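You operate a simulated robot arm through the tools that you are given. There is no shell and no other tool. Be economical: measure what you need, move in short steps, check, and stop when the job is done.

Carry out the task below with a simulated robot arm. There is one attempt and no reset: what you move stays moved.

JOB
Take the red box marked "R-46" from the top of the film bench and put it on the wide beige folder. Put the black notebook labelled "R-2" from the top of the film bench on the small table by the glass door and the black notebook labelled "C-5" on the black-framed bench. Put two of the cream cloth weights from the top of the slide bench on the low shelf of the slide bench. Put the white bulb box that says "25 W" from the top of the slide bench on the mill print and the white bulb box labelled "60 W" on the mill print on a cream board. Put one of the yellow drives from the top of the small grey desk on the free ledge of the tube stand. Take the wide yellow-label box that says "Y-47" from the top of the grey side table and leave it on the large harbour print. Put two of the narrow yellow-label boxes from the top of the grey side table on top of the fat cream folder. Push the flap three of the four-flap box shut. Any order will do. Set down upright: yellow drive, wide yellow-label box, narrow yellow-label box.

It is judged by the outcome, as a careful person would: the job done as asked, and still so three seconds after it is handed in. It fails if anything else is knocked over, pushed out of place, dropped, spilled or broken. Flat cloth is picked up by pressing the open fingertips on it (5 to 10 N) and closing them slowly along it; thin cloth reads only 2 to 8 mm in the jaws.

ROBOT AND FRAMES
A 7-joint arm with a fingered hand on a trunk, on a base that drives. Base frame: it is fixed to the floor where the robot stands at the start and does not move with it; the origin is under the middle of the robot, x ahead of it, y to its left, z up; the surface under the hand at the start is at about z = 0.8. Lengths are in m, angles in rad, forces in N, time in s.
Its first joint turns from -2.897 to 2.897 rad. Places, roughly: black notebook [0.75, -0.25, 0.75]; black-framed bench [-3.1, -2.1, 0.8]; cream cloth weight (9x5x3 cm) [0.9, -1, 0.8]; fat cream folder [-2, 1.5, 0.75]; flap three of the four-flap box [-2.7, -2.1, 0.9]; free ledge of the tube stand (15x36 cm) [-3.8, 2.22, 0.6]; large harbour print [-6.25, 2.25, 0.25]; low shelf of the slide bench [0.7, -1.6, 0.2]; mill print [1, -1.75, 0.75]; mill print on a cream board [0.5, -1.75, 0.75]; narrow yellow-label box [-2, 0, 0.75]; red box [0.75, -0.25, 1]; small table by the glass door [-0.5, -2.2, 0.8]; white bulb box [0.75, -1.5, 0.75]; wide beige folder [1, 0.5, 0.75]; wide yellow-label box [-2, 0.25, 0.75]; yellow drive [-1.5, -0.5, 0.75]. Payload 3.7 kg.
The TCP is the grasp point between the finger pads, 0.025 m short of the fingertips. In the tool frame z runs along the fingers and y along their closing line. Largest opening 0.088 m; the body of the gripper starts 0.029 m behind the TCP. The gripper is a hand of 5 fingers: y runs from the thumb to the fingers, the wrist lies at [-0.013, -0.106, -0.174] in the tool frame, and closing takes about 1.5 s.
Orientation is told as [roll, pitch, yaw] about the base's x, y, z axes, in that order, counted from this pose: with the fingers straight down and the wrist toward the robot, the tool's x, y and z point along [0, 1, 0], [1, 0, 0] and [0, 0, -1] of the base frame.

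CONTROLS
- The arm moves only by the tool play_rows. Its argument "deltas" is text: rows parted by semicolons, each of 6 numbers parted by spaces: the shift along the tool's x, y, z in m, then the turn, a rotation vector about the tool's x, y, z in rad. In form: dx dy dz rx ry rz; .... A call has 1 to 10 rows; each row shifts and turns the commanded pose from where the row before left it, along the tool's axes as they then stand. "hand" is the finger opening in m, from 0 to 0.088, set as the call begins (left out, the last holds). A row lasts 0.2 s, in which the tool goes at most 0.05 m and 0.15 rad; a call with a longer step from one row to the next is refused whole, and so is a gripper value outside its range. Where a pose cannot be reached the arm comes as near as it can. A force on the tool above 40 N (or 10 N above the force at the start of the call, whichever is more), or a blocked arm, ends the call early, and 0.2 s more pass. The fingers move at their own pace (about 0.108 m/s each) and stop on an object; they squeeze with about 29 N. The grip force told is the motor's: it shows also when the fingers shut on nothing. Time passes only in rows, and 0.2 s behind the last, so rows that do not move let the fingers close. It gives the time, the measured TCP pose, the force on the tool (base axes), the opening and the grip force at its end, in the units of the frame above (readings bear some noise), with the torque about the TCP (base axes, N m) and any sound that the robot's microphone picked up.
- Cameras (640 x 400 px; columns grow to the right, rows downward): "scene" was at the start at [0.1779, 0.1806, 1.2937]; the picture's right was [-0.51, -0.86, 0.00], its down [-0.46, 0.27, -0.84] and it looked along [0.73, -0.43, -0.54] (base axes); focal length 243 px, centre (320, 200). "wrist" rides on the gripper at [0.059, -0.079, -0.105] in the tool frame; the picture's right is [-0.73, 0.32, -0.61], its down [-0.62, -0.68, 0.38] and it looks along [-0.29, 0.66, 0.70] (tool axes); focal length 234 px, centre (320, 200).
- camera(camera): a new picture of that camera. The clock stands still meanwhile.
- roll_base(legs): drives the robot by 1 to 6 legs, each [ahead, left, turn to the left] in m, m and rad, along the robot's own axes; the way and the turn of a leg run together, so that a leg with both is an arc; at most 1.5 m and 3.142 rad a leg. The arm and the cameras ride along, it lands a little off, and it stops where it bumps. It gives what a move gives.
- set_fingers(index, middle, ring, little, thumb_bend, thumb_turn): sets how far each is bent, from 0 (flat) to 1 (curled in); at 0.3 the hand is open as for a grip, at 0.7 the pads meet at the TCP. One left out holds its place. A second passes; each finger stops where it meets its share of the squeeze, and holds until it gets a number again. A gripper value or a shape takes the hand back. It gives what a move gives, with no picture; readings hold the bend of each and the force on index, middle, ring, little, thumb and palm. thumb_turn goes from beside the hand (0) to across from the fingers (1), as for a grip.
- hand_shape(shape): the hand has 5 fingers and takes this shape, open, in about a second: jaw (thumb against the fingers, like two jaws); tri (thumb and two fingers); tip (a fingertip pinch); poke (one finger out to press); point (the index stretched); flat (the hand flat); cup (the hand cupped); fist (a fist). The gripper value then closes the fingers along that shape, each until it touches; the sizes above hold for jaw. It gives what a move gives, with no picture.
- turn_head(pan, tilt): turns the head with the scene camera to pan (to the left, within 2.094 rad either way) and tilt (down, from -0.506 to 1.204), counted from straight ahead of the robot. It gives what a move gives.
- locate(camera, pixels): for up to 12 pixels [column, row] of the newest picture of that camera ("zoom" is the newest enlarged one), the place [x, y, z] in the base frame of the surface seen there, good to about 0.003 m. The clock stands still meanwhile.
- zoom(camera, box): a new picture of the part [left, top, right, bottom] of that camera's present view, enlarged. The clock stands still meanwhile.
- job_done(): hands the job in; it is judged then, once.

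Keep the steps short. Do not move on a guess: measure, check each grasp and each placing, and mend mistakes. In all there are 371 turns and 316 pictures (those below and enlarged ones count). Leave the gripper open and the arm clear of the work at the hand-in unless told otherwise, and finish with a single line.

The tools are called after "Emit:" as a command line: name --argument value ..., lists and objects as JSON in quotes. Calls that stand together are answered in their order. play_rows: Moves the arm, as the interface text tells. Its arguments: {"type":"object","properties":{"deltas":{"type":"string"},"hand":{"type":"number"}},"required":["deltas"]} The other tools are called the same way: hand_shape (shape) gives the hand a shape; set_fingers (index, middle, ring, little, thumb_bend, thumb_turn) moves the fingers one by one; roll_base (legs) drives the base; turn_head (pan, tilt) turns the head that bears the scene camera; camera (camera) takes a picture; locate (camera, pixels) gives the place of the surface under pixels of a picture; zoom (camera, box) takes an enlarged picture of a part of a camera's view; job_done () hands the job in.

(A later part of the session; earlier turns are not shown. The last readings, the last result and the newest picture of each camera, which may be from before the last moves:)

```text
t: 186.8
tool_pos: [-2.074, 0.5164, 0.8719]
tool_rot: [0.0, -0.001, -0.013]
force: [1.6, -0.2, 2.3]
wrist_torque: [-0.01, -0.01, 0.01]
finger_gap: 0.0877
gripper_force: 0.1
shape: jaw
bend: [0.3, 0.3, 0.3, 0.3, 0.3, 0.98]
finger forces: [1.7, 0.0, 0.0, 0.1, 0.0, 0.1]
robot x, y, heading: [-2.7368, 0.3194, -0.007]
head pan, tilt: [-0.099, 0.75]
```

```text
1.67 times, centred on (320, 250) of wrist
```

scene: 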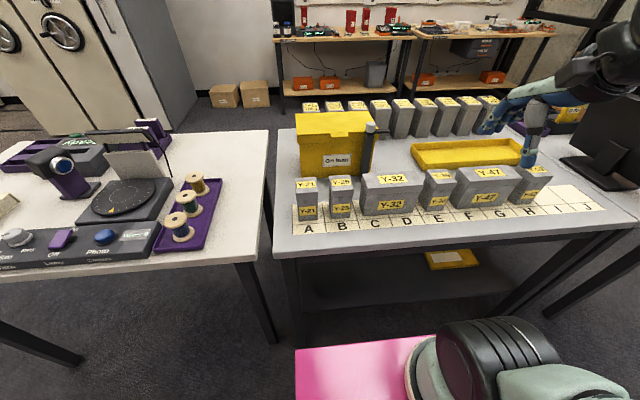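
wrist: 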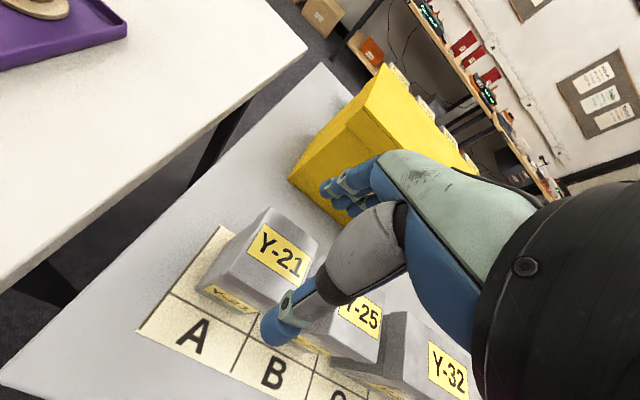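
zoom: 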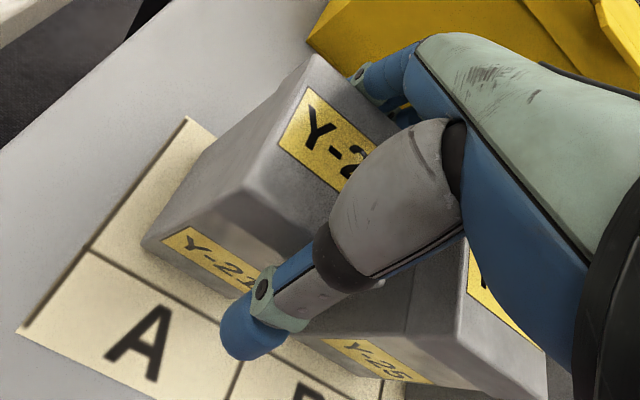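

The index just touches. The thumb sits about 1 cm toward −y, so I'll shift +1 cm in y and 3 mm in x, then close.

Emit:
play_rows --deltas "0.01 0.004 0 0 0 0;0 0 0 0 0 0"

Emit:
play_rows --deltas "0 0 0 0 0 0;0 0 0 0 0 0;0 0 0 0 0 0;0 0 0 0 0 0;0 0 0 0 0 0;0 0 0 0 0 0;0 0 0 0 0 0" --hand 0.0

Emit:
play_rows --deltas "0 0 -0.01 0 0 0;0 0 -0.02 0 0 0;0 0 -0.02 0 0 0;0 0 0 0 0 0"

Emit:
camera --camera "scene"

Emit:
camera --camera "wrist"

```text
t: 187.4
tool_pos: [-2.0708, 0.5265, 0.8702]
tool_rot: [0.002, -0.003, -0.013]
force: [-0.5, -1.1, 0.3]
wrist_torque: [0.01, 0.03, 0.01]
finger_gap: 0.0881
gripper_force: 0.0
shape: jaw
bend: [0.3, 0.3, 0.3, 0.3, 0.3, 0.98]
finger forces: [0.0, 0.0, 0.1, 0.0, 1.0, 0.0]
robot x, y, heading: [-2.74, 0.3219, -0.005]
head pan, tilt: [-0.099, 0.75]
```

```text
t: 189.0
tool_pos: [-2.0702, 0.5276, 0.8712]
tool_rot: [0.003, -0.002, -0.013]
force: [2.1, 0.4, 9.2]
wrist_torque: [-0.08, -0.42, 0.05]
finger_gap: 0.0633
gripper_force: 28.9
shape: jaw
bend: [0.28, 0.41, 0.38, 0.44, 0.47, 0.98]
finger forces: [21.7, 10.9, 4.1, 0.2, 35.7, 0.0]
robot x, y, heading: [-2.737, 0.3215, -0.009]
head pan, tilt: [-0.099, 0.75]
```

```text
t: 190.0
tool_pos: [-2.0713, 0.5284, 0.9209]
tool_rot: [0.0, 0.0, -0.013]
force: [-0.4, 0.2, -1.6]
wrist_torque: [-0.02, 0.0, 0.0]
finger_gap: 0.0631
gripper_force: 29.5
shape: jaw
bend: [0.29, 0.41, 0.38, 0.44, 0.47, 0.98]
finger forces: [20.4, 9.7, 3.4, 0.3, 34.1, 0.1]
robot x, y, heading: [-2.7405, 0.3257, -0.009]
head pan, tilt: [-0.099, 0.75]
```

```text
223 pictures are left
```

scene: 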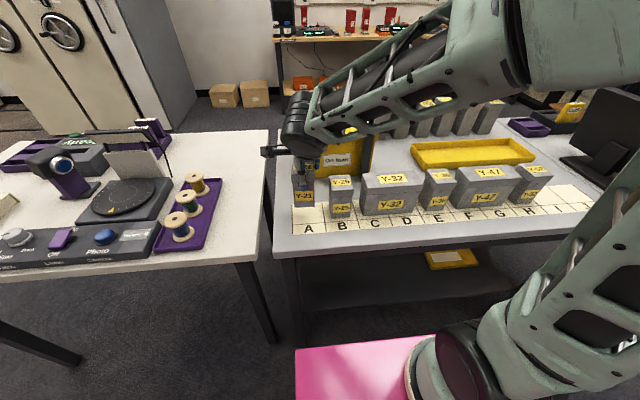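

```text
222 pictures are left
```

wrist: 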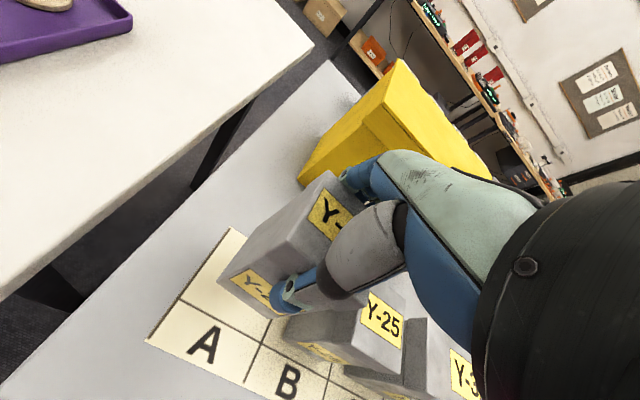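

Y-21 is lifted. I'll raise it, pull it in, and slide the base left toward the folder table.

Emit:
play_rows --deltas "0 0 -0.045 0 0 0;0 0 -0.045 0 0 0;0 0 -0.045 0 0 0;0 0 -0.045 0 0 0;0 0 -0.02 0 0 0;0 -0.045 0 0 0 0;0 -0.045 0 0 0 0;0 -0.045 0 0 0 0;0 -0.045 0 0 0 0;0 0 0 0 0 0"

Emit:
roll_base --legs '[[0, 1.0, 0]]'

Emit:
turn_head --pan 0.1 --tilt 0.75

Emit:
camera --camera "scene"

```text
t: 192.2
tool_pos: [-2.2512, 0.53, 1.1195]
tool_rot: [-0.001, 0.001, -0.013]
force: [0.0, 0.5, -3.0]
wrist_torque: [-0.02, 0.02, 0.01]
finger_gap: 0.0631
gripper_force: 28.8
shape: jaw
bend: [0.29, 0.41, 0.38, 0.44, 0.47, 0.98]
finger forces: [20.0, 9.9, 3.6, 0.2, 33.5, 0.0]
robot x, y, heading: [-2.7354, 0.3241, -0.003]
head pan, tilt: [-0.099, 0.75]
```

```text
t: 197.3
tool_pos: [-2.2421, 1.5249, 1.1194]
tool_rot: [0.002, 0.001, -0.012]
force: [0.8, -0.5, -2.9]
wrist_torque: [0.0, 0.0, -0.03]
finger_gap: 0.063
gripper_force: 28.6
shape: jaw
bend: [0.29, 0.41, 0.38, 0.44, 0.47, 0.98]
finger forces: [19.9, 9.9, 3.6, 0.2, 33.6, 0.1]
robot x, y, heading: [-2.7318, 1.3183, 0.0]
head pan, tilt: [-0.099, 0.75]
```

```text
t: 198.1
tool_pos: [-2.2429, 1.5251, 1.1189]
tool_rot: [0.0, -0.002, -0.012]
force: [-0.2, 0.0, -2.2]
wrist_torque: [0.05, 0.05, 0.03]
finger_gap: 0.0633
gripper_force: 28.4
shape: jaw
bend: [0.29, 0.41, 0.38, 0.44, 0.47, 0.98]
finger forces: [19.9, 9.8, 3.6, 0.2, 33.5, 0.0]
robot x, y, heading: [-2.7294, 1.318, -0.003]
head pan, tilt: [0.099, 0.75]
```

```text
221 pictures are left
```

scene: 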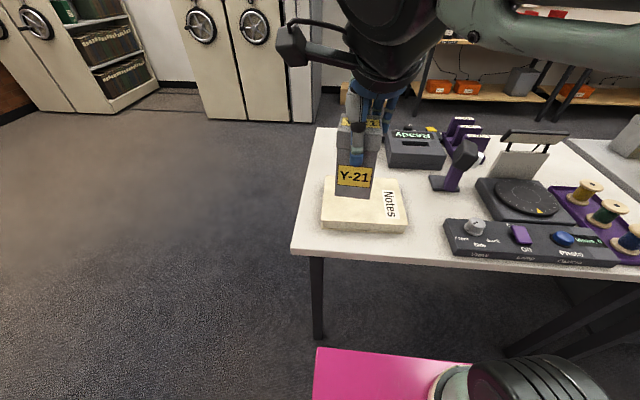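

The folder ("Notes") is right ahead. I'll measure its top.

Emit:
locate --camera "scene" --pixels '[[323, 222], [405, 224], [402, 182], [327, 182], [360, 215], [390, 200], [400, 140], [420, 165], [340, 170], [345, 190], [372, 192]]'

Emit:
zoom --camera "scene" --box '[300, 100, 460, 240]'

```text
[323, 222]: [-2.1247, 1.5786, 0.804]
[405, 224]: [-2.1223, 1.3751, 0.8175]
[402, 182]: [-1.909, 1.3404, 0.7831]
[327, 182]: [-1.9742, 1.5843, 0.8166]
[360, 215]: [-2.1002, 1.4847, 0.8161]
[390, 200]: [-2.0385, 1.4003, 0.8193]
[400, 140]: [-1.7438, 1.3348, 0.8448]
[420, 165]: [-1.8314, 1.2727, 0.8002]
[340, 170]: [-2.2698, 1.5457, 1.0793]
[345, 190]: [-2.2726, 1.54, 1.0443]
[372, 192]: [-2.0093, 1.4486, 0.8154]
```

```text
2.86 times, centred on (380, 170) of scene
```

zoom: 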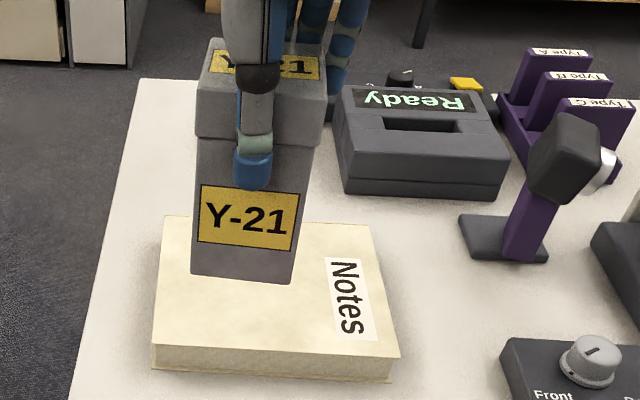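

The folder top is at x −2.125..−1.94, y 1.375..1.58, z 0.818. Y-21 goes to (−2.04, 1.53).

Emit:
play_rows --deltas "0.0125 0.04 0 0 0 0;0 0.04 0 0 0 0;0 0.04 0 0 0 0;0 0.04 0 0 0 0;0 0.04 0 0 0 0;0 0 0.045 0 0 0;0 0 0.045 0 0 0;0 0 0.045 0 0 0;0 0 0.045 0 0 0;0 0 0 0 0 0"

Emit:
zoom --camera "scene" --box '[300, 100, 460, 240]'

Emit:
camera --camera "wrist"

```text
t: 200.3
tool_pos: [-2.0417, 1.536, 0.9386]
tool_rot: [0.0, -0.002, -0.012]
force: [-0.1, 0.3, -2.4]
wrist_torque: [-0.01, 0.02, -0.01]
finger_gap: 0.0631
gripper_force: 29.1
shape: jaw
bend: [0.29, 0.42, 0.38, 0.44, 0.47, 0.98]
finger forces: [19.7, 9.7, 3.5, 0.3, 32.8, 0.1]
robot x, y, heading: [-2.732, 1.3181, -0.004]
head pan, tilt: [0.099, 0.75]
```

```text
2.86 times, centred on (380, 170) of scene
```

zoom: 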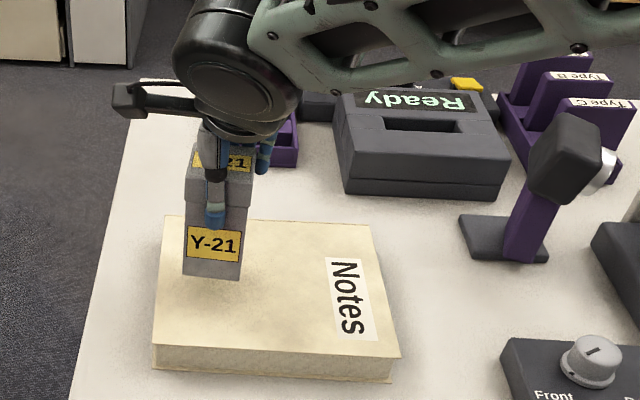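

```text
218 pictures are left
```

wrist: 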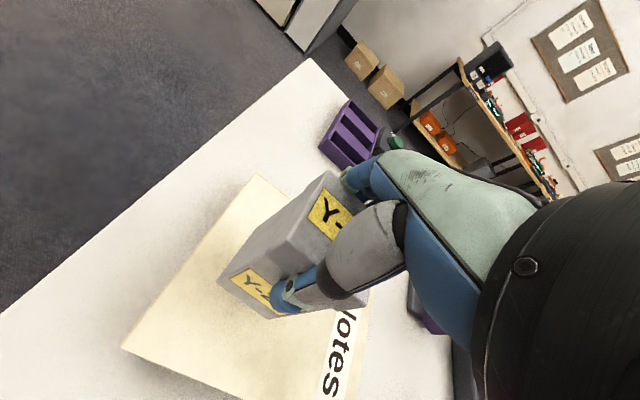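

Emit:
play_rows --deltas "0 -0.01 0.015 0 0 0;0 0 0.008 0 0 0;0 0 0.004 0 0 0;0 0 0.003 0 0 0;0 0 0 0 0 0"

```text
t: 201.5
tool_pos: [-2.0521, 1.5356, 0.9084]
tool_rot: [0.001, 0.001, -0.011]
force: [1.0, 0.6, -2.3]
wrist_torque: [-0.01, 0.0, 0.0]
finger_gap: 0.0631
gripper_force: 29.6
shape: jaw
bend: [0.29, 0.42, 0.38, 0.44, 0.47, 0.98]
finger forces: [19.8, 9.7, 3.5, 0.2, 32.8, 0.0]
robot x, y, heading: [-2.7293, 1.32, -0.012]
head pan, tilt: [0.099, 0.75]
```

Emit:
play_rows --deltas "0 0 0.002 0 0 0;0 0 0.002 0 0 0;0 0 0.002 0 0 0;0 0 0 0 0 0"

```text
t: 202.5
tool_pos: [-2.0532, 1.5369, 0.9061]
tool_rot: [0.001, -0.006, -0.011]
force: [-3.0, -1.6, 30.2]
wrist_torque: [-0.04, -0.54, 0.02]
finger_gap: 0.0626
gripper_force: 29.2
shape: jaw
bend: [0.29, 0.42, 0.38, 0.44, 0.47, 0.98]
finger forces: [21.2, 10.4, 4.0, 0.3, 38.8, 0.0]
robot x, y, heading: [-2.7304, 1.3175, -0.007]
head pan, tilt: [0.099, 0.75]
```

Firm contact (30 N). I'll back off 3 mm, open and rise.

Emit:
play_rows --deltas "0 0 -0.003 0 0 0;0 0 0 0 0 0"

Emit:
play_rows --deltas "0 0 0 0 0 0;0 0 0 0 0 0;0 0 0 0 0 0;0 0 0 0 0 0;0 0 0 0 0 0;0 0 -0.02 0 0 0;0 0 -0.03 0 0 0;0 0 -0.045 0 0 0;0 0 -0.045 0 0 0;0 0 -0.045 0 0 0" --hand 0.088

Emit:
camera --camera "scene"

```text
t: 203.1
tool_pos: [-2.0536, 1.537, 0.9071]
tool_rot: [0.002, -0.001, -0.011]
force: [2.1, 1.3, 14.5]
wrist_torque: [0.0, -0.57, 0.04]
finger_gap: 0.0631
gripper_force: 29.1
shape: jaw
bend: [0.28, 0.41, 0.38, 0.44, 0.47, 0.98]
finger forces: [21.5, 11.3, 4.3, 0.3, 35.6, 0.1]
robot x, y, heading: [-2.7262, 1.3169, -0.005]
head pan, tilt: [0.099, 0.75]
```

```text
t: 205.3
tool_pos: [-2.0522, 1.5391, 1.093]
tool_rot: [0.0, -0.001, -0.012]
force: [0.3, -0.4, -0.6]
wrist_torque: [-0.01, 0.03, -0.03]
finger_gap: 0.0878
gripper_force: 0.0
shape: jaw
bend: [0.3, 0.3, 0.3, 0.3, 0.3, 0.97]
finger forces: [0.1, 0.1, 0.0, 0.0, 0.0, 0.0]
robot x, y, heading: [-2.729, 1.3167, -0.003]
head pan, tilt: [0.099, 0.75]
```

```text
217 pictures are left
```

scene: 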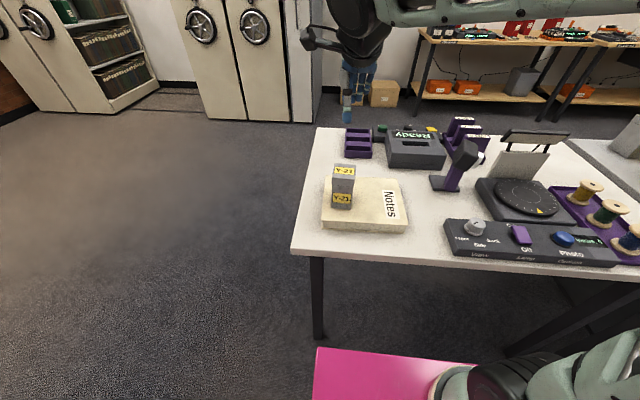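

Y-21 stands on the folder. Now back for Y-25.

Emit:
play_rows --deltas "0 -0.045 0 0 0 0;0 -0.045 0 0 0 0;0 -0.045 0 0 0 0;0 -0.045 0 0 0 0;0 -0.02 0 0 0 0;0 0 0 0 0 0"

Emit:
roll_base --legs '[[0, -1.0, 0]]'

Emit:
camera --camera "wrist"

```text
t: 206.7
tool_pos: [-2.2533, 1.5384, 1.0914]
tool_rot: [0.0, 0.0, -0.012]
force: [0.1, 1.1, -0.2]
wrist_torque: [0.01, -0.01, -0.01]
finger_gap: 0.0883
gripper_force: 0.0
shape: jaw
bend: [0.3, 0.3, 0.3, 0.3, 0.3, 0.97]
finger forces: [0.0, 0.0, 0.1, 0.0, 0.0, 0.0]
robot x, y, heading: [-2.7308, 1.3203, -0.003]
head pan, tilt: [0.099, 0.75]
```

```text
t: 211.8
tool_pos: [-2.2544, 0.5569, 1.091]
tool_rot: [0.001, 0.0, 0.008]
force: [-0.4, 0.2, -0.2]
wrist_torque: [-0.02, 0.0, 0.0]
finger_gap: 0.0878
gripper_force: 0.0
shape: jaw
bend: [0.3, 0.3, 0.3, 0.3, 0.3, 0.97]
finger forces: [0.0, 0.0, 0.0, 0.1, 0.0, 0.1]
robot x, y, heading: [-2.7244, 0.3261, 0.012]
head pan, tilt: [0.099, 0.75]
```

```text
216 pictures are left
```

wrist: 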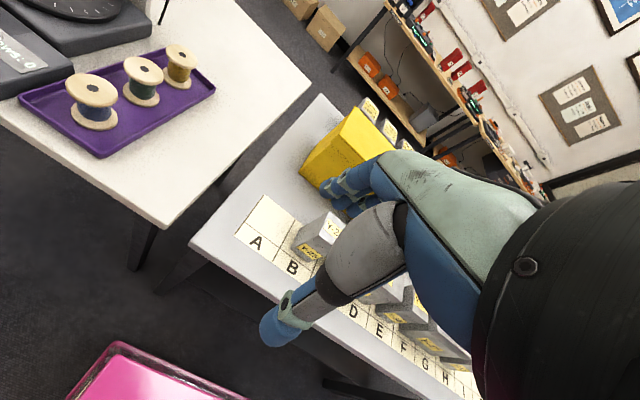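

Y-25 is centred at (−2.076, 0.431). I'll go over it and down as before.

Emit:
play_rows --deltas "-0.0238 0.0368 0 0 0 0;-0.0238 0.0368 0 0 0 0;-0.0238 0.0368 0 0 0 0;-0.0238 0.0368 0 0 0 0;-0.0238 0.0368 0 0 0 0;0 0 0.045 0 0 0;0 0 0.045 0 0 0;0 0 0.045 0 0 0;0 0 0.02 0 0 0;0 0 0 0 0 0"

Emit:
zoom --camera "wrist" --box '[150, 130, 460, 400]'

```text
t: 214.0
tool_pos: [-2.0703, 0.4379, 0.9376]
tool_rot: [0.003, 0.001, 0.007]
force: [-0.3, 0.1, 0.7]
wrist_torque: [-0.03, 0.02, 0.01]
finger_gap: 0.088
gripper_force: 0.0
shape: jaw
bend: [0.3, 0.3, 0.3, 0.3, 0.3, 0.97]
finger forces: [0.0, 0.1, 0.1, 0.0, 0.1, 0.0]
robot x, y, heading: [-2.7251, 0.326, 0.012]
head pan, tilt: [0.099, 0.75]
```

```text
1.48 times, centred on (305, 265) of wrist
```

zoom: 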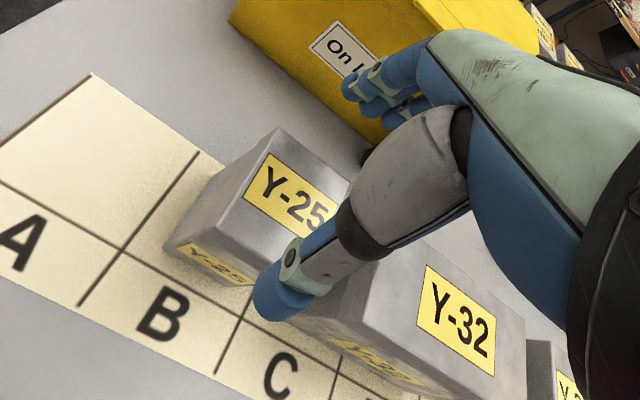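

Emit:
locate --camera "zoom" --pixels '[[366, 155], [185, 245], [250, 270], [360, 190], [278, 130], [345, 275]]'

Emit:
play_rows --deltas "0 0 0.02 0 0 0;0 0 0.02 0 0 0;0 0 0.015 0 0 0;0 0 0.01 0 0 0;0 0 0 0 0 0"

```text
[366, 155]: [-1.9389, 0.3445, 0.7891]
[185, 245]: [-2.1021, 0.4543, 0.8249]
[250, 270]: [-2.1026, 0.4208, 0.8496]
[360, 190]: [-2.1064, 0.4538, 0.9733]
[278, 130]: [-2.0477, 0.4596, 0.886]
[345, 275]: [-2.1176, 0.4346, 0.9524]
```

```text
t: 215.2
tool_pos: [-2.0684, 0.4398, 0.8719]
tool_rot: [0.001, -0.001, 0.007]
force: [-2.4, 0.4, 2.3]
wrist_torque: [-0.01, 0.04, -0.01]
finger_gap: 0.0878
gripper_force: 0.0
shape: jaw
bend: [0.3, 0.3, 0.3, 0.3, 0.29, 0.97]
finger forces: [0.0, 0.0, 0.0, 0.0, 2.3, 0.0]
robot x, y, heading: [-2.7278, 0.3277, 0.015]
head pan, tilt: [0.099, 0.75]
```

The thumb is lightly touching, so the hand is in position. I'll close and lift a little.

Emit:
play_rows --deltas "0 -0.002 0 0 0 0;0 0 0 0 0 0;0 0 0 0 0 0;0 0 0 0 0 0;0 0 0 0 0 0;0 0 0 0 0 0;0 0 0 0 0 0;0 0 0 0 0 0" --hand 0.0

Emit:
play_rows --deltas "0 0 -0.01 0 0 0;0 0 -0.02 0 0 0;0 0 -0.02 0 0 0;0 0 0 0 0 0"

Emit:
zoom --camera "scene" --box '[240, 100, 480, 240]'

```text
t: 217.0
tool_pos: [-2.0723, 0.4388, 0.8731]
tool_rot: [0.002, -0.003, 0.008]
force: [2.0, 0.3, 7.1]
wrist_torque: [-0.05, -0.44, 0.05]
finger_gap: 0.0628
gripper_force: 28.7
shape: jaw
bend: [0.29, 0.41, 0.38, 0.41, 0.47, 0.97]
finger forces: [20.2, 10.5, 4.0, 3.7, 36.6, 0.0]
robot x, y, heading: [-2.7276, 0.3247, 0.009]
head pan, tilt: [0.099, 0.75]
```

```text
t: 218.0
tool_pos: [-2.0709, 0.4377, 0.9208]
tool_rot: [0.0, 0.001, 0.006]
force: [0.3, 0.6, -2.6]
wrist_torque: [-0.03, -0.03, 0.01]
finger_gap: 0.0627
gripper_force: 29.3
shape: jaw
bend: [0.29, 0.42, 0.38, 0.41, 0.47, 0.97]
finger forces: [19.2, 9.6, 3.5, 3.1, 35.4, 0.0]
robot x, y, heading: [-2.7278, 0.324, 0.01]
head pan, tilt: [0.099, 0.75]
```

```text
2.67 times, centred on (360, 170) of scene
```

zoom: 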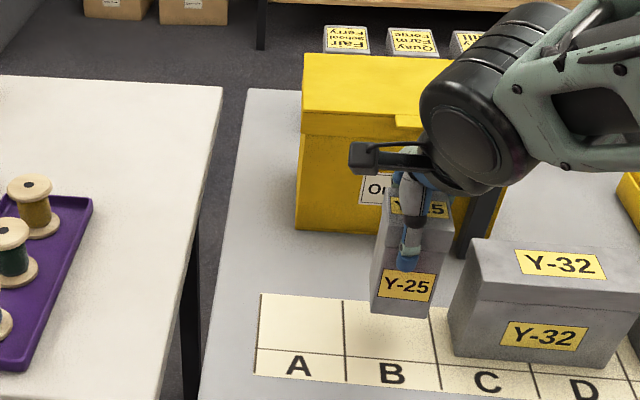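

Y-25 is lifted. I'll raise, retract and slide left 1.0 m.

Emit:
play_rows --deltas "0 0 -0.045 0 0 0;0 0 -0.045 0 0 0;0 0 -0.045 0 0 0;0 0 -0.045 0 0 0;0 0 -0.02 0 0 0;0 -0.045 0 0 0 0;0 -0.045 0 0 0 0;0 -0.045 0 0 0 0;0 -0.045 0 0 0 0;0 0 0 0 0 0"

Emit:
roll_base --legs '[[0, 1.0, -0.01]]'

Emit:
camera --camera "scene"

```text
t: 220.2
tool_pos: [-2.2506, 0.4409, 1.1193]
tool_rot: [0.0, 0.0, 0.007]
force: [0.3, -1.2, -2.9]
wrist_torque: [0.02, 0.0, -0.02]
finger_gap: 0.0631
gripper_force: 29.0
shape: jaw
bend: [0.29, 0.42, 0.39, 0.41, 0.47, 0.97]
finger forces: [19.0, 9.7, 3.8, 3.2, 35.0, 0.1]
robot x, y, heading: [-2.7248, 0.327, 0.009]
head pan, tilt: [0.099, 0.75]
```

```text
t: 225.5
tool_pos: [-2.2682, 1.4535, 1.119]
tool_rot: [-0.002, 0.001, 0.015]
force: [0.0, -0.1, -2.5]
wrist_torque: [0.0, 0.03, 0.0]
finger_gap: 0.0625
gripper_force: 29.1
shape: jaw
bend: [0.29, 0.42, 0.39, 0.41, 0.47, 0.97]
finger forces: [19.0, 9.7, 3.8, 3.2, 34.9, 0.1]
robot x, y, heading: [-2.7465, 1.333, 0.018]
head pan, tilt: [0.099, 0.75]
```

```text
213 pictures are left
```

scene: 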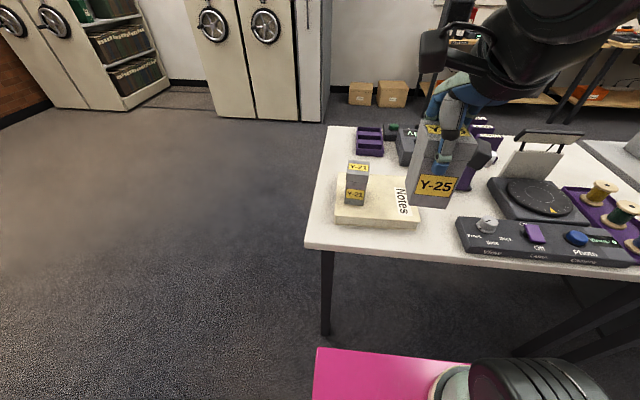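

Emit:
locate --camera "scene" --pixels '[[347, 198], [363, 200], [348, 163], [368, 164], [335, 222], [416, 222], [405, 190], [375, 180]]'

```text
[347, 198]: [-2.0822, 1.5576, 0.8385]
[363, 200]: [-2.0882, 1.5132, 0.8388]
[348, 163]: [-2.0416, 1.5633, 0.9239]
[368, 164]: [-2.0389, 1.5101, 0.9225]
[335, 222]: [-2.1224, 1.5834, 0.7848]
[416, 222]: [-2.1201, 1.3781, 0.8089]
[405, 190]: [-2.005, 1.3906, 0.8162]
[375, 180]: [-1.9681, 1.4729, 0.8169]
```

Y-25 goes to y≈1.435 on the folder (Y-21 occupies 1.508..1.562).

Emit:
play_rows --deltas "-0.013 0.0436 0 0 0 0;0 0.0436 0 0 0 0;0 0.0436 0 0 0 0;0 0.0436 0 0 0 0;0 0.0436 0 0 0 0;0 0 0.045 0 0 0;0 0 0.045 0 0 0;0 0 0.045 0 0 0;0 0 0.045 0 0 0;0 0 0 0 0 0"

Emit:
zoom --camera "scene" --box '[300, 100, 480, 240]'

Emit:
camera --camera "wrist"

```text
t: 227.7
tool_pos: [-2.0491, 1.4417, 0.9415]
tool_rot: [-0.002, 0.001, 0.014]
force: [-0.1, 0.0, -1.8]
wrist_torque: [0.04, -0.05, 0.02]
finger_gap: 0.0625
gripper_force: 29.2
shape: jaw
bend: [0.29, 0.42, 0.39, 0.42, 0.47, 0.97]
finger forces: [18.8, 9.6, 3.6, 3.1, 34.2, 0.0]
robot x, y, heading: [-2.7408, 1.3354, 0.018]
head pan, tilt: [0.099, 0.75]
```

```text
2.86 times, centred on (390, 170) of scene
```

zoom: 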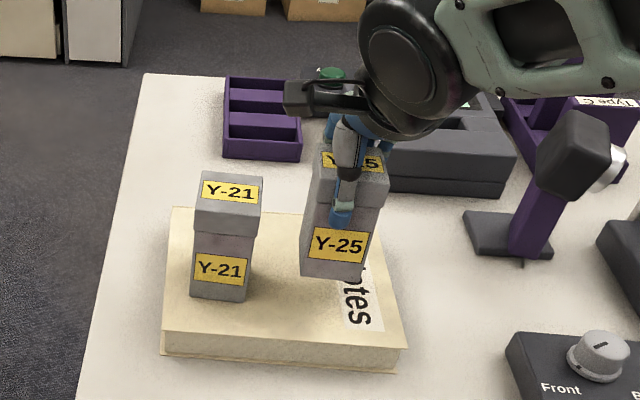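

```text
211 pictures are left
```

wrist: 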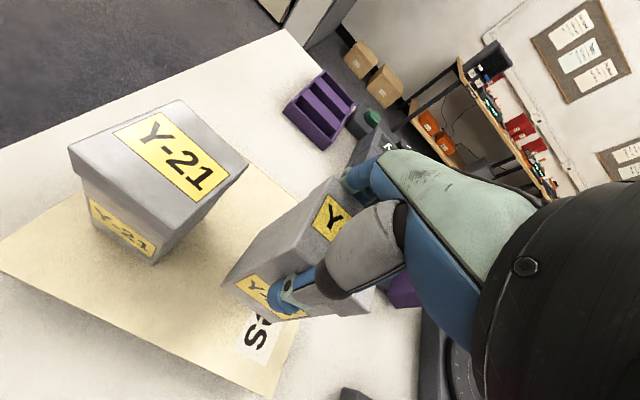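

Emit:
play_rows --deltas "0 0 0.015 0 0 0;0 0 0.012 0 0 0;0 0 0.004 0 0 0;0 0 0.002 0 0 0;0 0 0.002 0 0 0;0 0 0 0 0 0"

```text
t: 229.1
tool_pos: [-2.0494, 1.4422, 0.9066]
tool_rot: [0.001, -0.005, 0.015]
force: [-5.0, -1.7, 36.9]
wrist_torque: [-0.13, -0.61, 0.05]
finger_gap: 0.062
gripper_force: 28.7
shape: jaw
bend: [0.29, 0.42, 0.38, 0.41, 0.47, 0.97]
finger forces: [19.1, 10.7, 4.1, 3.4, 41.0, 0.1]
robot x, y, heading: [-2.7436, 1.3327, 0.012]
head pan, tilt: [0.099, 0.75]
```

Contact. I'll back off 4 mm, release and rise.

Emit:
play_rows --deltas "0 0 -0.004 0 0 0;0 0 0 0 0 0"

Emit:
play_rows --deltas "0 0 0 0 0 0;0 0 0 0 0 0;0 0 0 0 0 0;0 0 0 0 0 0;0 0 0 0 0 0;0 0 -0.02 0 0 0;0 0 -0.03 0 0 0;0 0 -0.045 0 0 0;0 0 -0.045 0 0 0;0 0 -0.045 0 0 0" --hand 0.088

Emit:
zoom --camera "scene" --box '[300, 100, 480, 240]'

```text
t: 229.7
tool_pos: [-2.05, 1.4429, 0.9081]
tool_rot: [0.001, 0.002, 0.014]
force: [2.1, -0.8, 4.7]
wrist_torque: [0.04, -0.41, 0.01]
finger_gap: 0.0624
gripper_force: 29.2
shape: jaw
bend: [0.29, 0.42, 0.38, 0.41, 0.47, 0.97]
finger forces: [20.3, 10.6, 4.0, 3.7, 35.5, 0.0]
robot x, y, heading: [-2.7442, 1.3316, 0.02]
head pan, tilt: [0.099, 0.75]
```

```text
t: 231.9
tool_pos: [-2.0501, 1.4448, 1.0954]
tool_rot: [-0.001, 0.001, 0.015]
force: [-0.5, -0.1, 0.7]
wrist_torque: [0.01, -0.01, -0.01]
finger_gap: 0.088
gripper_force: 0.1
shape: jaw
bend: [0.3, 0.3, 0.3, 0.3, 0.3, 0.98]
finger forces: [0.0, 0.0, 0.1, 0.1, 0.1, 0.0]
robot x, y, heading: [-2.7422, 1.3335, 0.02]
head pan, tilt: [0.099, 0.75]
```

```text
2.86 times, centred on (390, 170) of scene
```

zoom: 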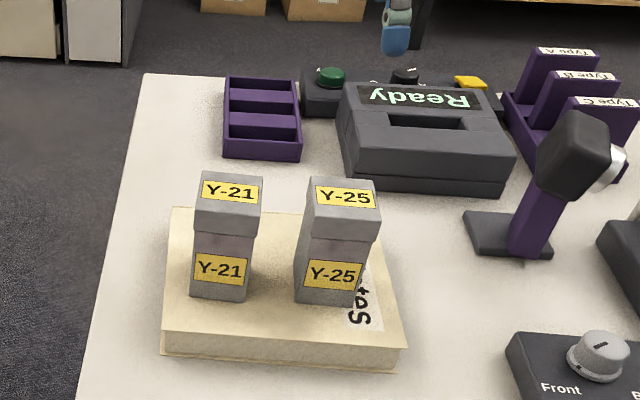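

Both narrow boxes stand on the folder. Now Y-47: I'll retract and slide right 1.3 m.

Emit:
play_rows --deltas "0 -0.045 0 0 0 0;0 -0.045 0 0 0 0;0 -0.045 0 0 0 0;0 -0.045 0 0 0 0;0 -0.02 0 0 0 0;0 0 0 0 0 0"

Emit:
roll_base --legs '[[0, -1.3, -0.02]]'

Emit:
camera --camera "scene"

Emit:
camera --camera "wrist"

```text
t: 233.3
tool_pos: [-2.2505, 1.4388, 1.0936]
tool_rot: [0.0, -0.001, 0.015]
force: [-0.2, 0.2, 0.0]
wrist_torque: [-0.01, 0.0, 0.02]
finger_gap: 0.0879
gripper_force: 0.1
shape: jaw
bend: [0.3, 0.3, 0.3, 0.3, 0.3, 0.98]
finger forces: [0.0, 0.0, 0.1, 0.0, 0.0, 0.0]
robot x, y, heading: [-2.7417, 1.3346, 0.019]
head pan, tilt: [0.099, 0.75]
```

```text
t: 239.8
tool_pos: [-2.241, 0.1322, 1.0939]
tool_rot: [0.001, 0.0, -0.015]
force: [0.1, -0.2, 0.1]
wrist_torque: [-0.01, -0.01, 0.01]
finger_gap: 0.0877
gripper_force: 0.1
shape: jaw
bend: [0.3, 0.3, 0.3, 0.3, 0.3, 0.98]
finger forces: [0.0, 0.0, 0.1, 0.0, 0.0, 0.0]
robot x, y, heading: [-2.7411, 0.0419, -0.013]
head pan, tilt: [0.099, 0.75]
```

```text
209 pictures are left
```

scene: 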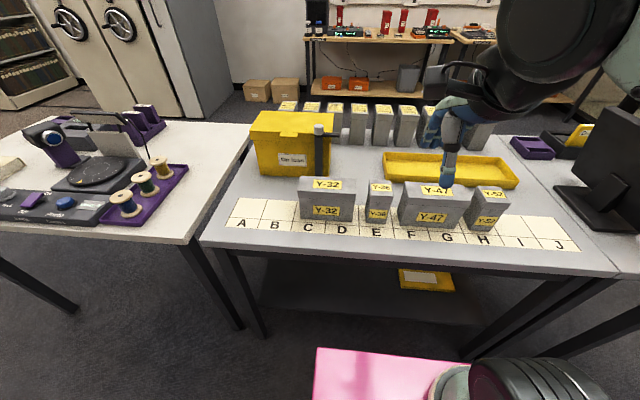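

```text
208 pictures are left
```

wrist: 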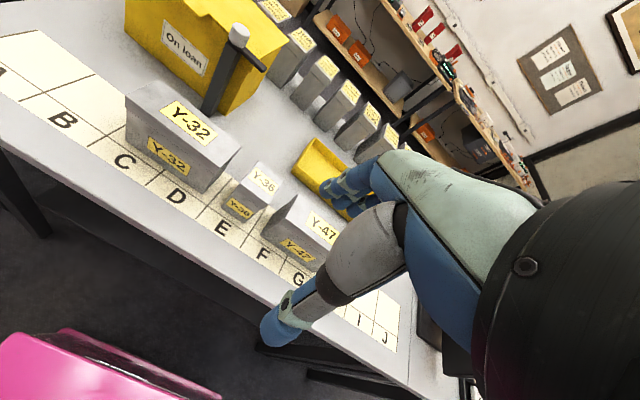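

Emit:
zoom --camera "scene" --box '[350, 130, 530, 250]'

Emit:
locate --camera "zoom" --pixels '[[180, 210], [400, 230], [380, 250], [165, 240], [310, 200], [195, 190], [140, 240], [430, 240], [140, 80], [270, 150]]'

Emit:
locate --camera "wrist" --pixels '[[300, 197], [262, 232], [330, 264], [275, 180], [250, 205]]'

```text
3.33 times, centred on (440, 190) of scene
```

zoom: 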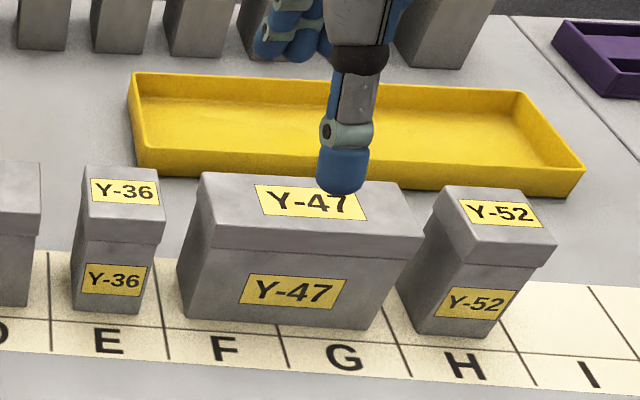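

```text
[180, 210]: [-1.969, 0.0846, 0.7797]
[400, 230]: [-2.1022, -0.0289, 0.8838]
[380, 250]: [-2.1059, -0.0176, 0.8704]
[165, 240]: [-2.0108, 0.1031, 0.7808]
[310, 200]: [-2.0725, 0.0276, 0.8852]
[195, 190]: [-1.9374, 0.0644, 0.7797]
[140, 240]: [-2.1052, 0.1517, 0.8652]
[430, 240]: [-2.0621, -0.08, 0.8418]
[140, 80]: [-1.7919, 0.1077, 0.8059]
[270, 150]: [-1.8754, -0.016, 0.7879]
```

```text
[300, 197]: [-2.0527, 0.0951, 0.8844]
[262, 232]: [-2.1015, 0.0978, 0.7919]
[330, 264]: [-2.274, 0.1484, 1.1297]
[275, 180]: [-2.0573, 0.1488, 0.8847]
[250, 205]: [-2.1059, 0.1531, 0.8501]
```

Y-47 spans y −0.036..0.097, x centre −2.076, top 0.885. I'll go over its centre and descend.

Emit:
play_rows --deltas "-0.0234 0.0428 0 0 0 0;-0.0234 0.0428 0 0 0 0;-0.0234 0.0428 0 0 0 0;-0.0234 0.0428 0 0 0 0;0 0 0.045 0 0 0;0 0 0.045 0 0 0;0 0 0.045 0 0 0;0 0 0.025 0 0 0;0 0 0 0 0 0"

Emit:
play_rows --deltas "0 0 0.02 0 0 0;0 0 0.02 0 0 0;0 0 0.013 0 0 0;0 0 0.008 0 0 0;0 0 0 0 0 0"

Emit:
zoom --camera "scene" --box '[350, 130, 530, 250]'

```text
t: 241.8
tool_pos: [-2.071, 0.0351, 0.9345]
tool_rot: [0.005, 0.001, -0.016]
force: [0.4, 0.0, -0.8]
wrist_torque: [0.01, 0.02, -0.01]
finger_gap: 0.0879
gripper_force: 0.0
shape: jaw
bend: [0.3, 0.3, 0.3, 0.3, 0.3, 0.98]
finger forces: [0.0, 0.0, 0.0, 0.0, 0.1, 0.0]
robot x, y, heading: [-2.7391, 0.0419, -0.008]
head pan, tilt: [0.099, 0.75]
```

```text
t: 243.0
tool_pos: [-2.0711, 0.0351, 0.8738]
tool_rot: [0.001, -0.001, -0.016]
force: [-1.4, 0.6, 2.7]
wrist_torque: [0.01, 0.08, 0.04]
finger_gap: 0.0878
gripper_force: 0.0
shape: jaw
bend: [0.3, 0.3, 0.3, 0.3, 0.29, 0.98]
finger forces: [0.0, 0.0, 0.1, 0.1, 2.3, 0.1]
robot x, y, heading: [-2.7393, 0.0437, -0.013]
head pan, tilt: [0.099, 0.75]
```

```text
3.33 times, centred on (440, 190) of scene
```

zoom: 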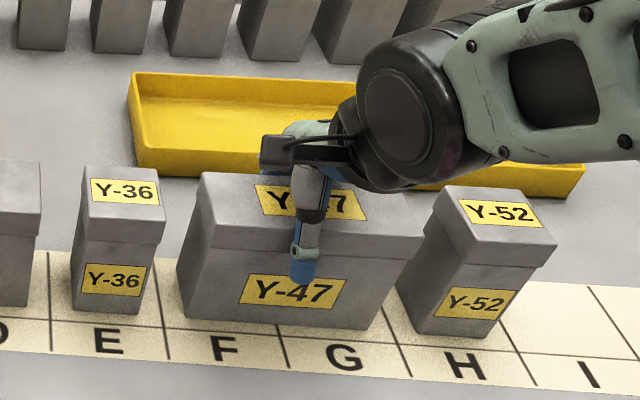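

Good. I'll close and lift.

Emit:
play_rows --deltas "0 -0.001 0 0 0 0;0 0 0 0 0 0;0 0 0 0 0 0;0 0 0 0 0 0;0 0 0 0 0 0;0 0 0 0 0 0;0 0 0 0 0 0;0 0 0 0 0 0" --hand 0.0

Emit:
play_rows --deltas "0 0 -0.01 0 0 0;0 0 -0.02 0 0 0;0 0 -0.02 0 0 0;0 0 0 0 0 0"

Emit:
zoom --camera "scene" --box '[350, 130, 530, 250]'

```text
t: 244.8
tool_pos: [-2.0717, 0.035, 0.8735]
tool_rot: [0.001, -0.002, -0.016]
force: [-0.1, 0.4, 12.8]
wrist_torque: [0.0, -0.44, 0.24]
finger_gap: 0.0613
gripper_force: 28.7
shape: jaw
bend: [0.73, 0.42, 0.38, 0.33, 0.47, 0.98]
finger forces: [19.3, 11.8, 4.3, 2.9, 39.8, 0.0]
robot x, y, heading: [-2.7351, 0.0428, -0.01]
head pan, tilt: [0.099, 0.75]
```

```text
t: 245.8
tool_pos: [-2.0731, 0.0361, 0.9236]
tool_rot: [0.002, 0.0, -0.016]
force: [-0.2, -1.3, -5.5]
wrist_torque: [0.05, 0.04, 0.03]
finger_gap: 0.0619
gripper_force: 29.4
shape: jaw
bend: [0.3, 0.42, 0.38, 0.34, 0.47, 0.97]
finger forces: [21.3, 10.0, 5.3, 2.0, 36.4, 0.0]
robot x, y, heading: [-2.7387, 0.045, -0.01]
head pan, tilt: [0.099, 0.75]
```

```text
3.33 times, centred on (440, 190) of scene
```

zoom: 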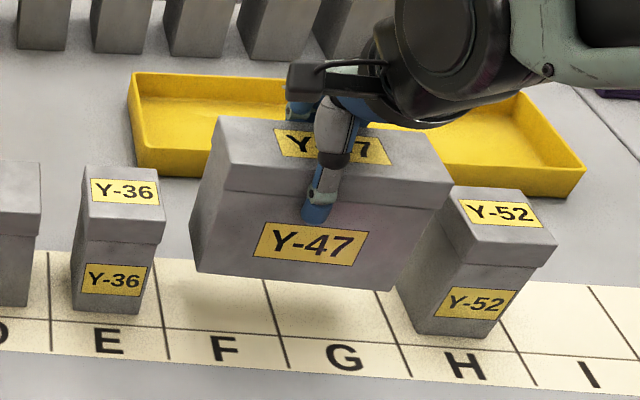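

Y-47 is lifted. I'll raise, retract, back off, slide left to y≈1.5 and turn west.

Emit:
play_rows --deltas "0 0 -0.045 0 0 0;0 0 -0.045 0 0 0;0 0 -0.045 0 0 0;0 0 -0.045 0 0 0;0 0 -0.02 0 0 0;0 -0.045 0 0 0 0;0 -0.045 0 0 0 0;0 -0.045 0 0 0 0;0 -0.045 0 0 0 0;0 0 0 0 0 0"

Emit:
roll_base --legs '[[-0.4, 0, 0], [0, 1.45, 0], [0, 0, 3.14]]'

Emit:
turn_head --pan 0.1 --tilt 0.45

Emit:
camera --camera "scene"

```text
t: 248.0
tool_pos: [-2.2516, 0.0403, 1.1205]
tool_rot: [-0.001, 0.0, -0.016]
force: [1.3, 0.0, -4.5]
wrist_torque: [0.0, 0.02, 0.0]
finger_gap: 0.0619
gripper_force: 29.1
shape: jaw
bend: [0.3, 0.43, 0.38, 0.34, 0.47, 0.97]
finger forces: [21.3, 10.1, 5.4, 2.2, 36.4, 0.0]
robot x, y, heading: [-2.7429, 0.0438, -0.009]
head pan, tilt: [0.099, 0.75]
```

```text
t: 264.8
tool_pos: [-3.6463, 1.4783, 1.1212]
tool_rot: [-0.002, -0.002, -3.075]
force: [0.8, 0.5, -4.5]
wrist_torque: [-0.03, 0.03, 0.01]
finger_gap: 0.0614
gripper_force: 28.7
shape: jaw
bend: [0.31, 0.43, 0.39, 0.34, 0.47, 0.97]
finger forces: [19.8, 9.6, 5.2, 2.3, 34.2, 0.1]
robot x, y, heading: [-3.1555, 1.5108, -3.07]
head pan, tilt: [0.099, 0.75]
```

```text
t: 265.6
tool_pos: [-3.6469, 1.477, 1.1221]
tool_rot: [0.001, 0.0, -3.077]
force: [-0.1, 0.1, -4.6]
wrist_torque: [-0.05, 0.03, 0.03]
finger_gap: 0.0618
gripper_force: 28.8
shape: jaw
bend: [0.31, 0.43, 0.39, 0.34, 0.47, 0.97]
finger forces: [19.7, 9.7, 5.3, 2.2, 34.2, 0.1]
robot x, y, heading: [-3.1603, 1.5145, -3.069]
head pan, tilt: [0.099, 0.45]
```

```text
204 pictures are left
```

scene: 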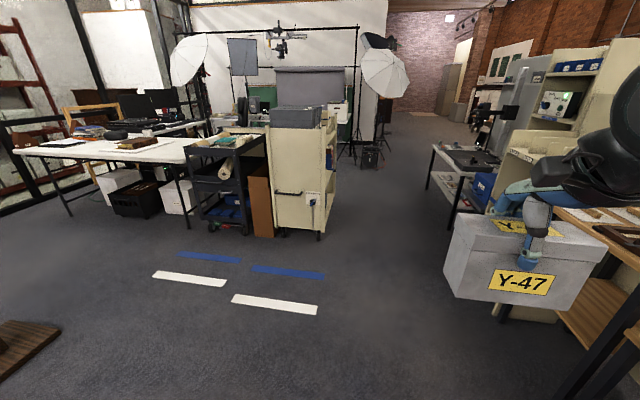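

Emit:
zoom --camera "scene" --box '[410, 120, 520, 230]'

Emit:
locate --camera "scene" --pixels '[[433, 148], [500, 167], [455, 178], [435, 180], [470, 190], [450, 225], [428, 187], [320, 238], [455, 160], [490, 185]]'

```text
3.64 times, centred on (465, 175) of scene
```

zoom: 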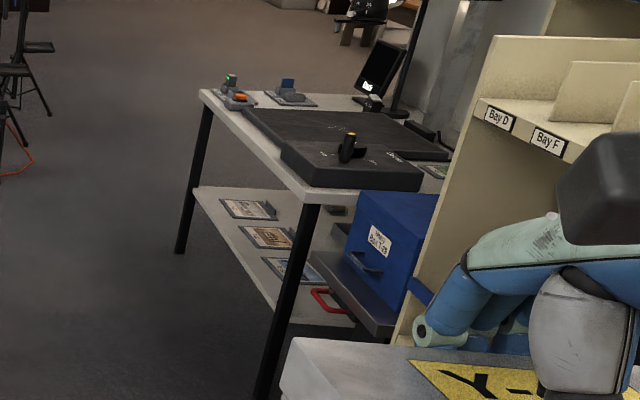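

```text
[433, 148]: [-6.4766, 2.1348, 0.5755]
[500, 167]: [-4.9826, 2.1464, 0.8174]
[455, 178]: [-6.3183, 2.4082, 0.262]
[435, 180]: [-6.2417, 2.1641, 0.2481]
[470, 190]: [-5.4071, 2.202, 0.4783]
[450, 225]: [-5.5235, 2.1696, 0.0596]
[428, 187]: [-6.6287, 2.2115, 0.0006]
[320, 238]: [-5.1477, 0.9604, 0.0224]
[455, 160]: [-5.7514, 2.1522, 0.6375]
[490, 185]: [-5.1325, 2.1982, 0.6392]
```

A table at x −5.5..−6.6 has a low shelf at z≈0.25 with prints at its front edge. I'll drive west along y≈1.5.

Emit:
roll_base --legs '[[0, 0, -0.072], [1.45, 0, 0], [0.95, 0, 0]]'

Emit:
turn_head --pan -0.9 --tilt 0.6

Emit:
camera --camera "scene"

```text
t: 277.8
tool_pos: [-6.0433, 1.5696, 1.1224]
tool_rot: [0.001, 0.0, 3.099]
force: [-0.8, 0.0, -3.6]
wrist_torque: [-0.01, 0.01, 0.0]
finger_gap: 0.0616
gripper_force: 28.6
shape: jaw
bend: [0.31, 0.43, 0.39, 0.35, 0.47, 0.97]
finger forces: [19.7, 9.6, 5.2, 2.2, 34.2, 0.0]
robot x, y, heading: [-5.5563, 1.5519, 3.098]
head pan, tilt: [0.099, 0.45]
```

```text
t: 279.1
tool_pos: [-6.0423, 1.5697, 1.1209]
tool_rot: [-0.001, 0.001, 3.099]
force: [-0.6, -0.5, -4.2]
wrist_torque: [0.01, 0.0, -0.01]
finger_gap: 0.0615
gripper_force: 28.9
shape: jaw
bend: [0.31, 0.43, 0.39, 0.35, 0.47, 0.97]
finger forces: [19.8, 9.6, 5.2, 2.3, 34.2, 0.0]
robot x, y, heading: [-5.5565, 1.5567, 3.103]
head pan, tilt: [-0.901, 0.6]
```

```text
202 pictures are left
```

scene: 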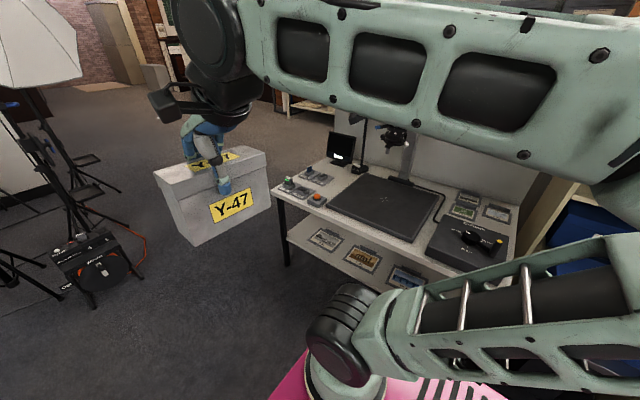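

Emit:
zoom --camera "scene" --box '[270, 140, 530, 310]'

Emit:
locate --camera "scene" --pixels '[[325, 238], [362, 258], [404, 275], [290, 218], [440, 285], [272, 183], [372, 290], [90, 250], [145, 235], [300, 195], [430, 255]]'

```text
2.35 times, centred on (400, 225) of scene
```

zoom: 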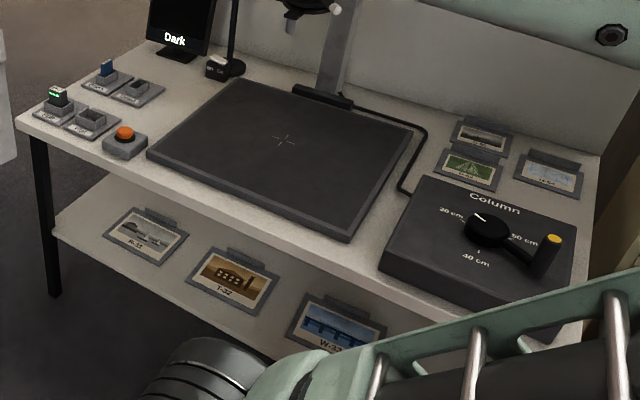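

```text
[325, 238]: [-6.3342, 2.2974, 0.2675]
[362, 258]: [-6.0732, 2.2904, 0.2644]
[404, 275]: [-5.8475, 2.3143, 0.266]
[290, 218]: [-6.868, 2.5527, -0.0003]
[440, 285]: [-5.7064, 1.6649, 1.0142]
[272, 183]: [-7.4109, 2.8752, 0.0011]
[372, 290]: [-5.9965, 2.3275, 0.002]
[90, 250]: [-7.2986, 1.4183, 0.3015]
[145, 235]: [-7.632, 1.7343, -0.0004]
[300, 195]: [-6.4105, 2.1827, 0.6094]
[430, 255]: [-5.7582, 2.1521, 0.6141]
```

Three prints lie on the low shelf, and the table top is only at z≈0.61 above it. I'll zoom to identify the harbour print.

Emit:
zoom --camera "scene" --box '[300, 215, 430, 300]'

Emit:
zoom --camera "scene" --box '[440, 180, 520, 230]'

```text
4.71 times, centred on (365, 258) of scene
```

zoom: 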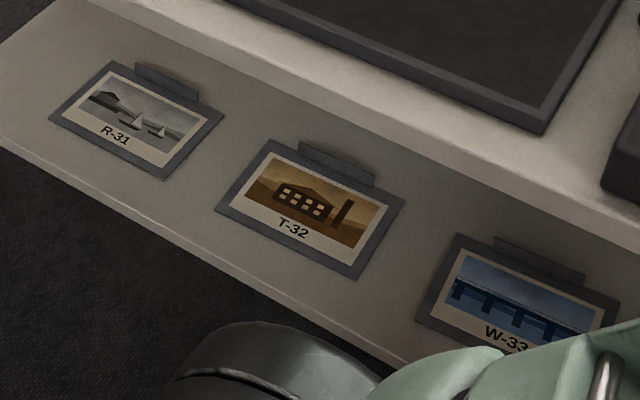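

```text
8.00 times, centred on (480, 205) of scene
```

zoom: 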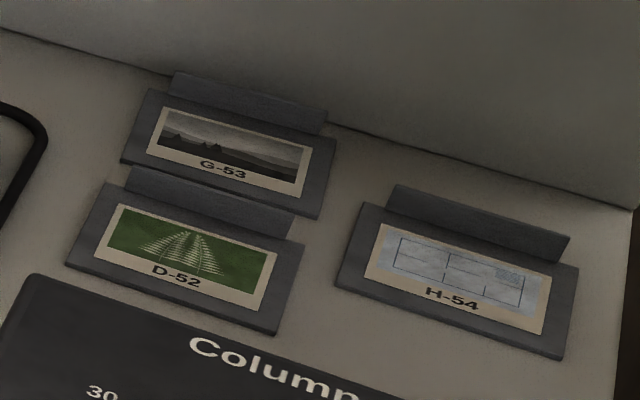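

R-31 (sailing boats) is the harbour print. I'll measure its mount.

Emit:
zoom --camera "scene" --box '[300, 215, 360, 260]'

Emit:
locate --camera "zoom" --pixels '[[120, 165], [235, 40], [455, 150], [345, 300], [290, 170], [300, 30], [400, 90], [275, 45], [390, 110], [60, 200], [250, 320]]'

```text
8.89 times, centred on (330, 238) of scene
```

zoom: 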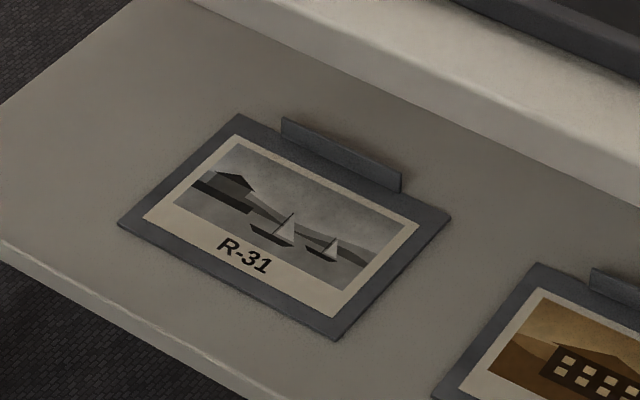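

```text
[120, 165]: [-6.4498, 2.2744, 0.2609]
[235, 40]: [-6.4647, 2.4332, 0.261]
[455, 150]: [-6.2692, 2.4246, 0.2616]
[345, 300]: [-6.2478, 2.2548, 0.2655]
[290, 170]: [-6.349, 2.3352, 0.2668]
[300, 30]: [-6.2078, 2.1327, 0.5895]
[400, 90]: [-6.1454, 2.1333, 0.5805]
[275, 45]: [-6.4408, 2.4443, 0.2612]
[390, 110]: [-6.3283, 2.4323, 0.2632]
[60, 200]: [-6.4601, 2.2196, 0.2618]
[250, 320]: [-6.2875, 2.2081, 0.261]
```

Emit:
locate --camera "zoom" --pixels '[[125, 222], [240, 122], [443, 217], [338, 332], [283, 130], [398, 185], [10, 250], [230, 385], [200, 10], [600, 180]]'

```text
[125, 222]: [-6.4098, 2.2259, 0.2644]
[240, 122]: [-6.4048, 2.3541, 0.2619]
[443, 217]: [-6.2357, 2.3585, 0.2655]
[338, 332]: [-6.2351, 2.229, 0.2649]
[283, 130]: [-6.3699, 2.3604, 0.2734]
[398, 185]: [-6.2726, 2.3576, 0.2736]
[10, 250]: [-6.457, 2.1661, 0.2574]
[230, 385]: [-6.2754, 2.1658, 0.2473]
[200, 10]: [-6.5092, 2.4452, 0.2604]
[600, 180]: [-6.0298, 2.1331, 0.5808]
```

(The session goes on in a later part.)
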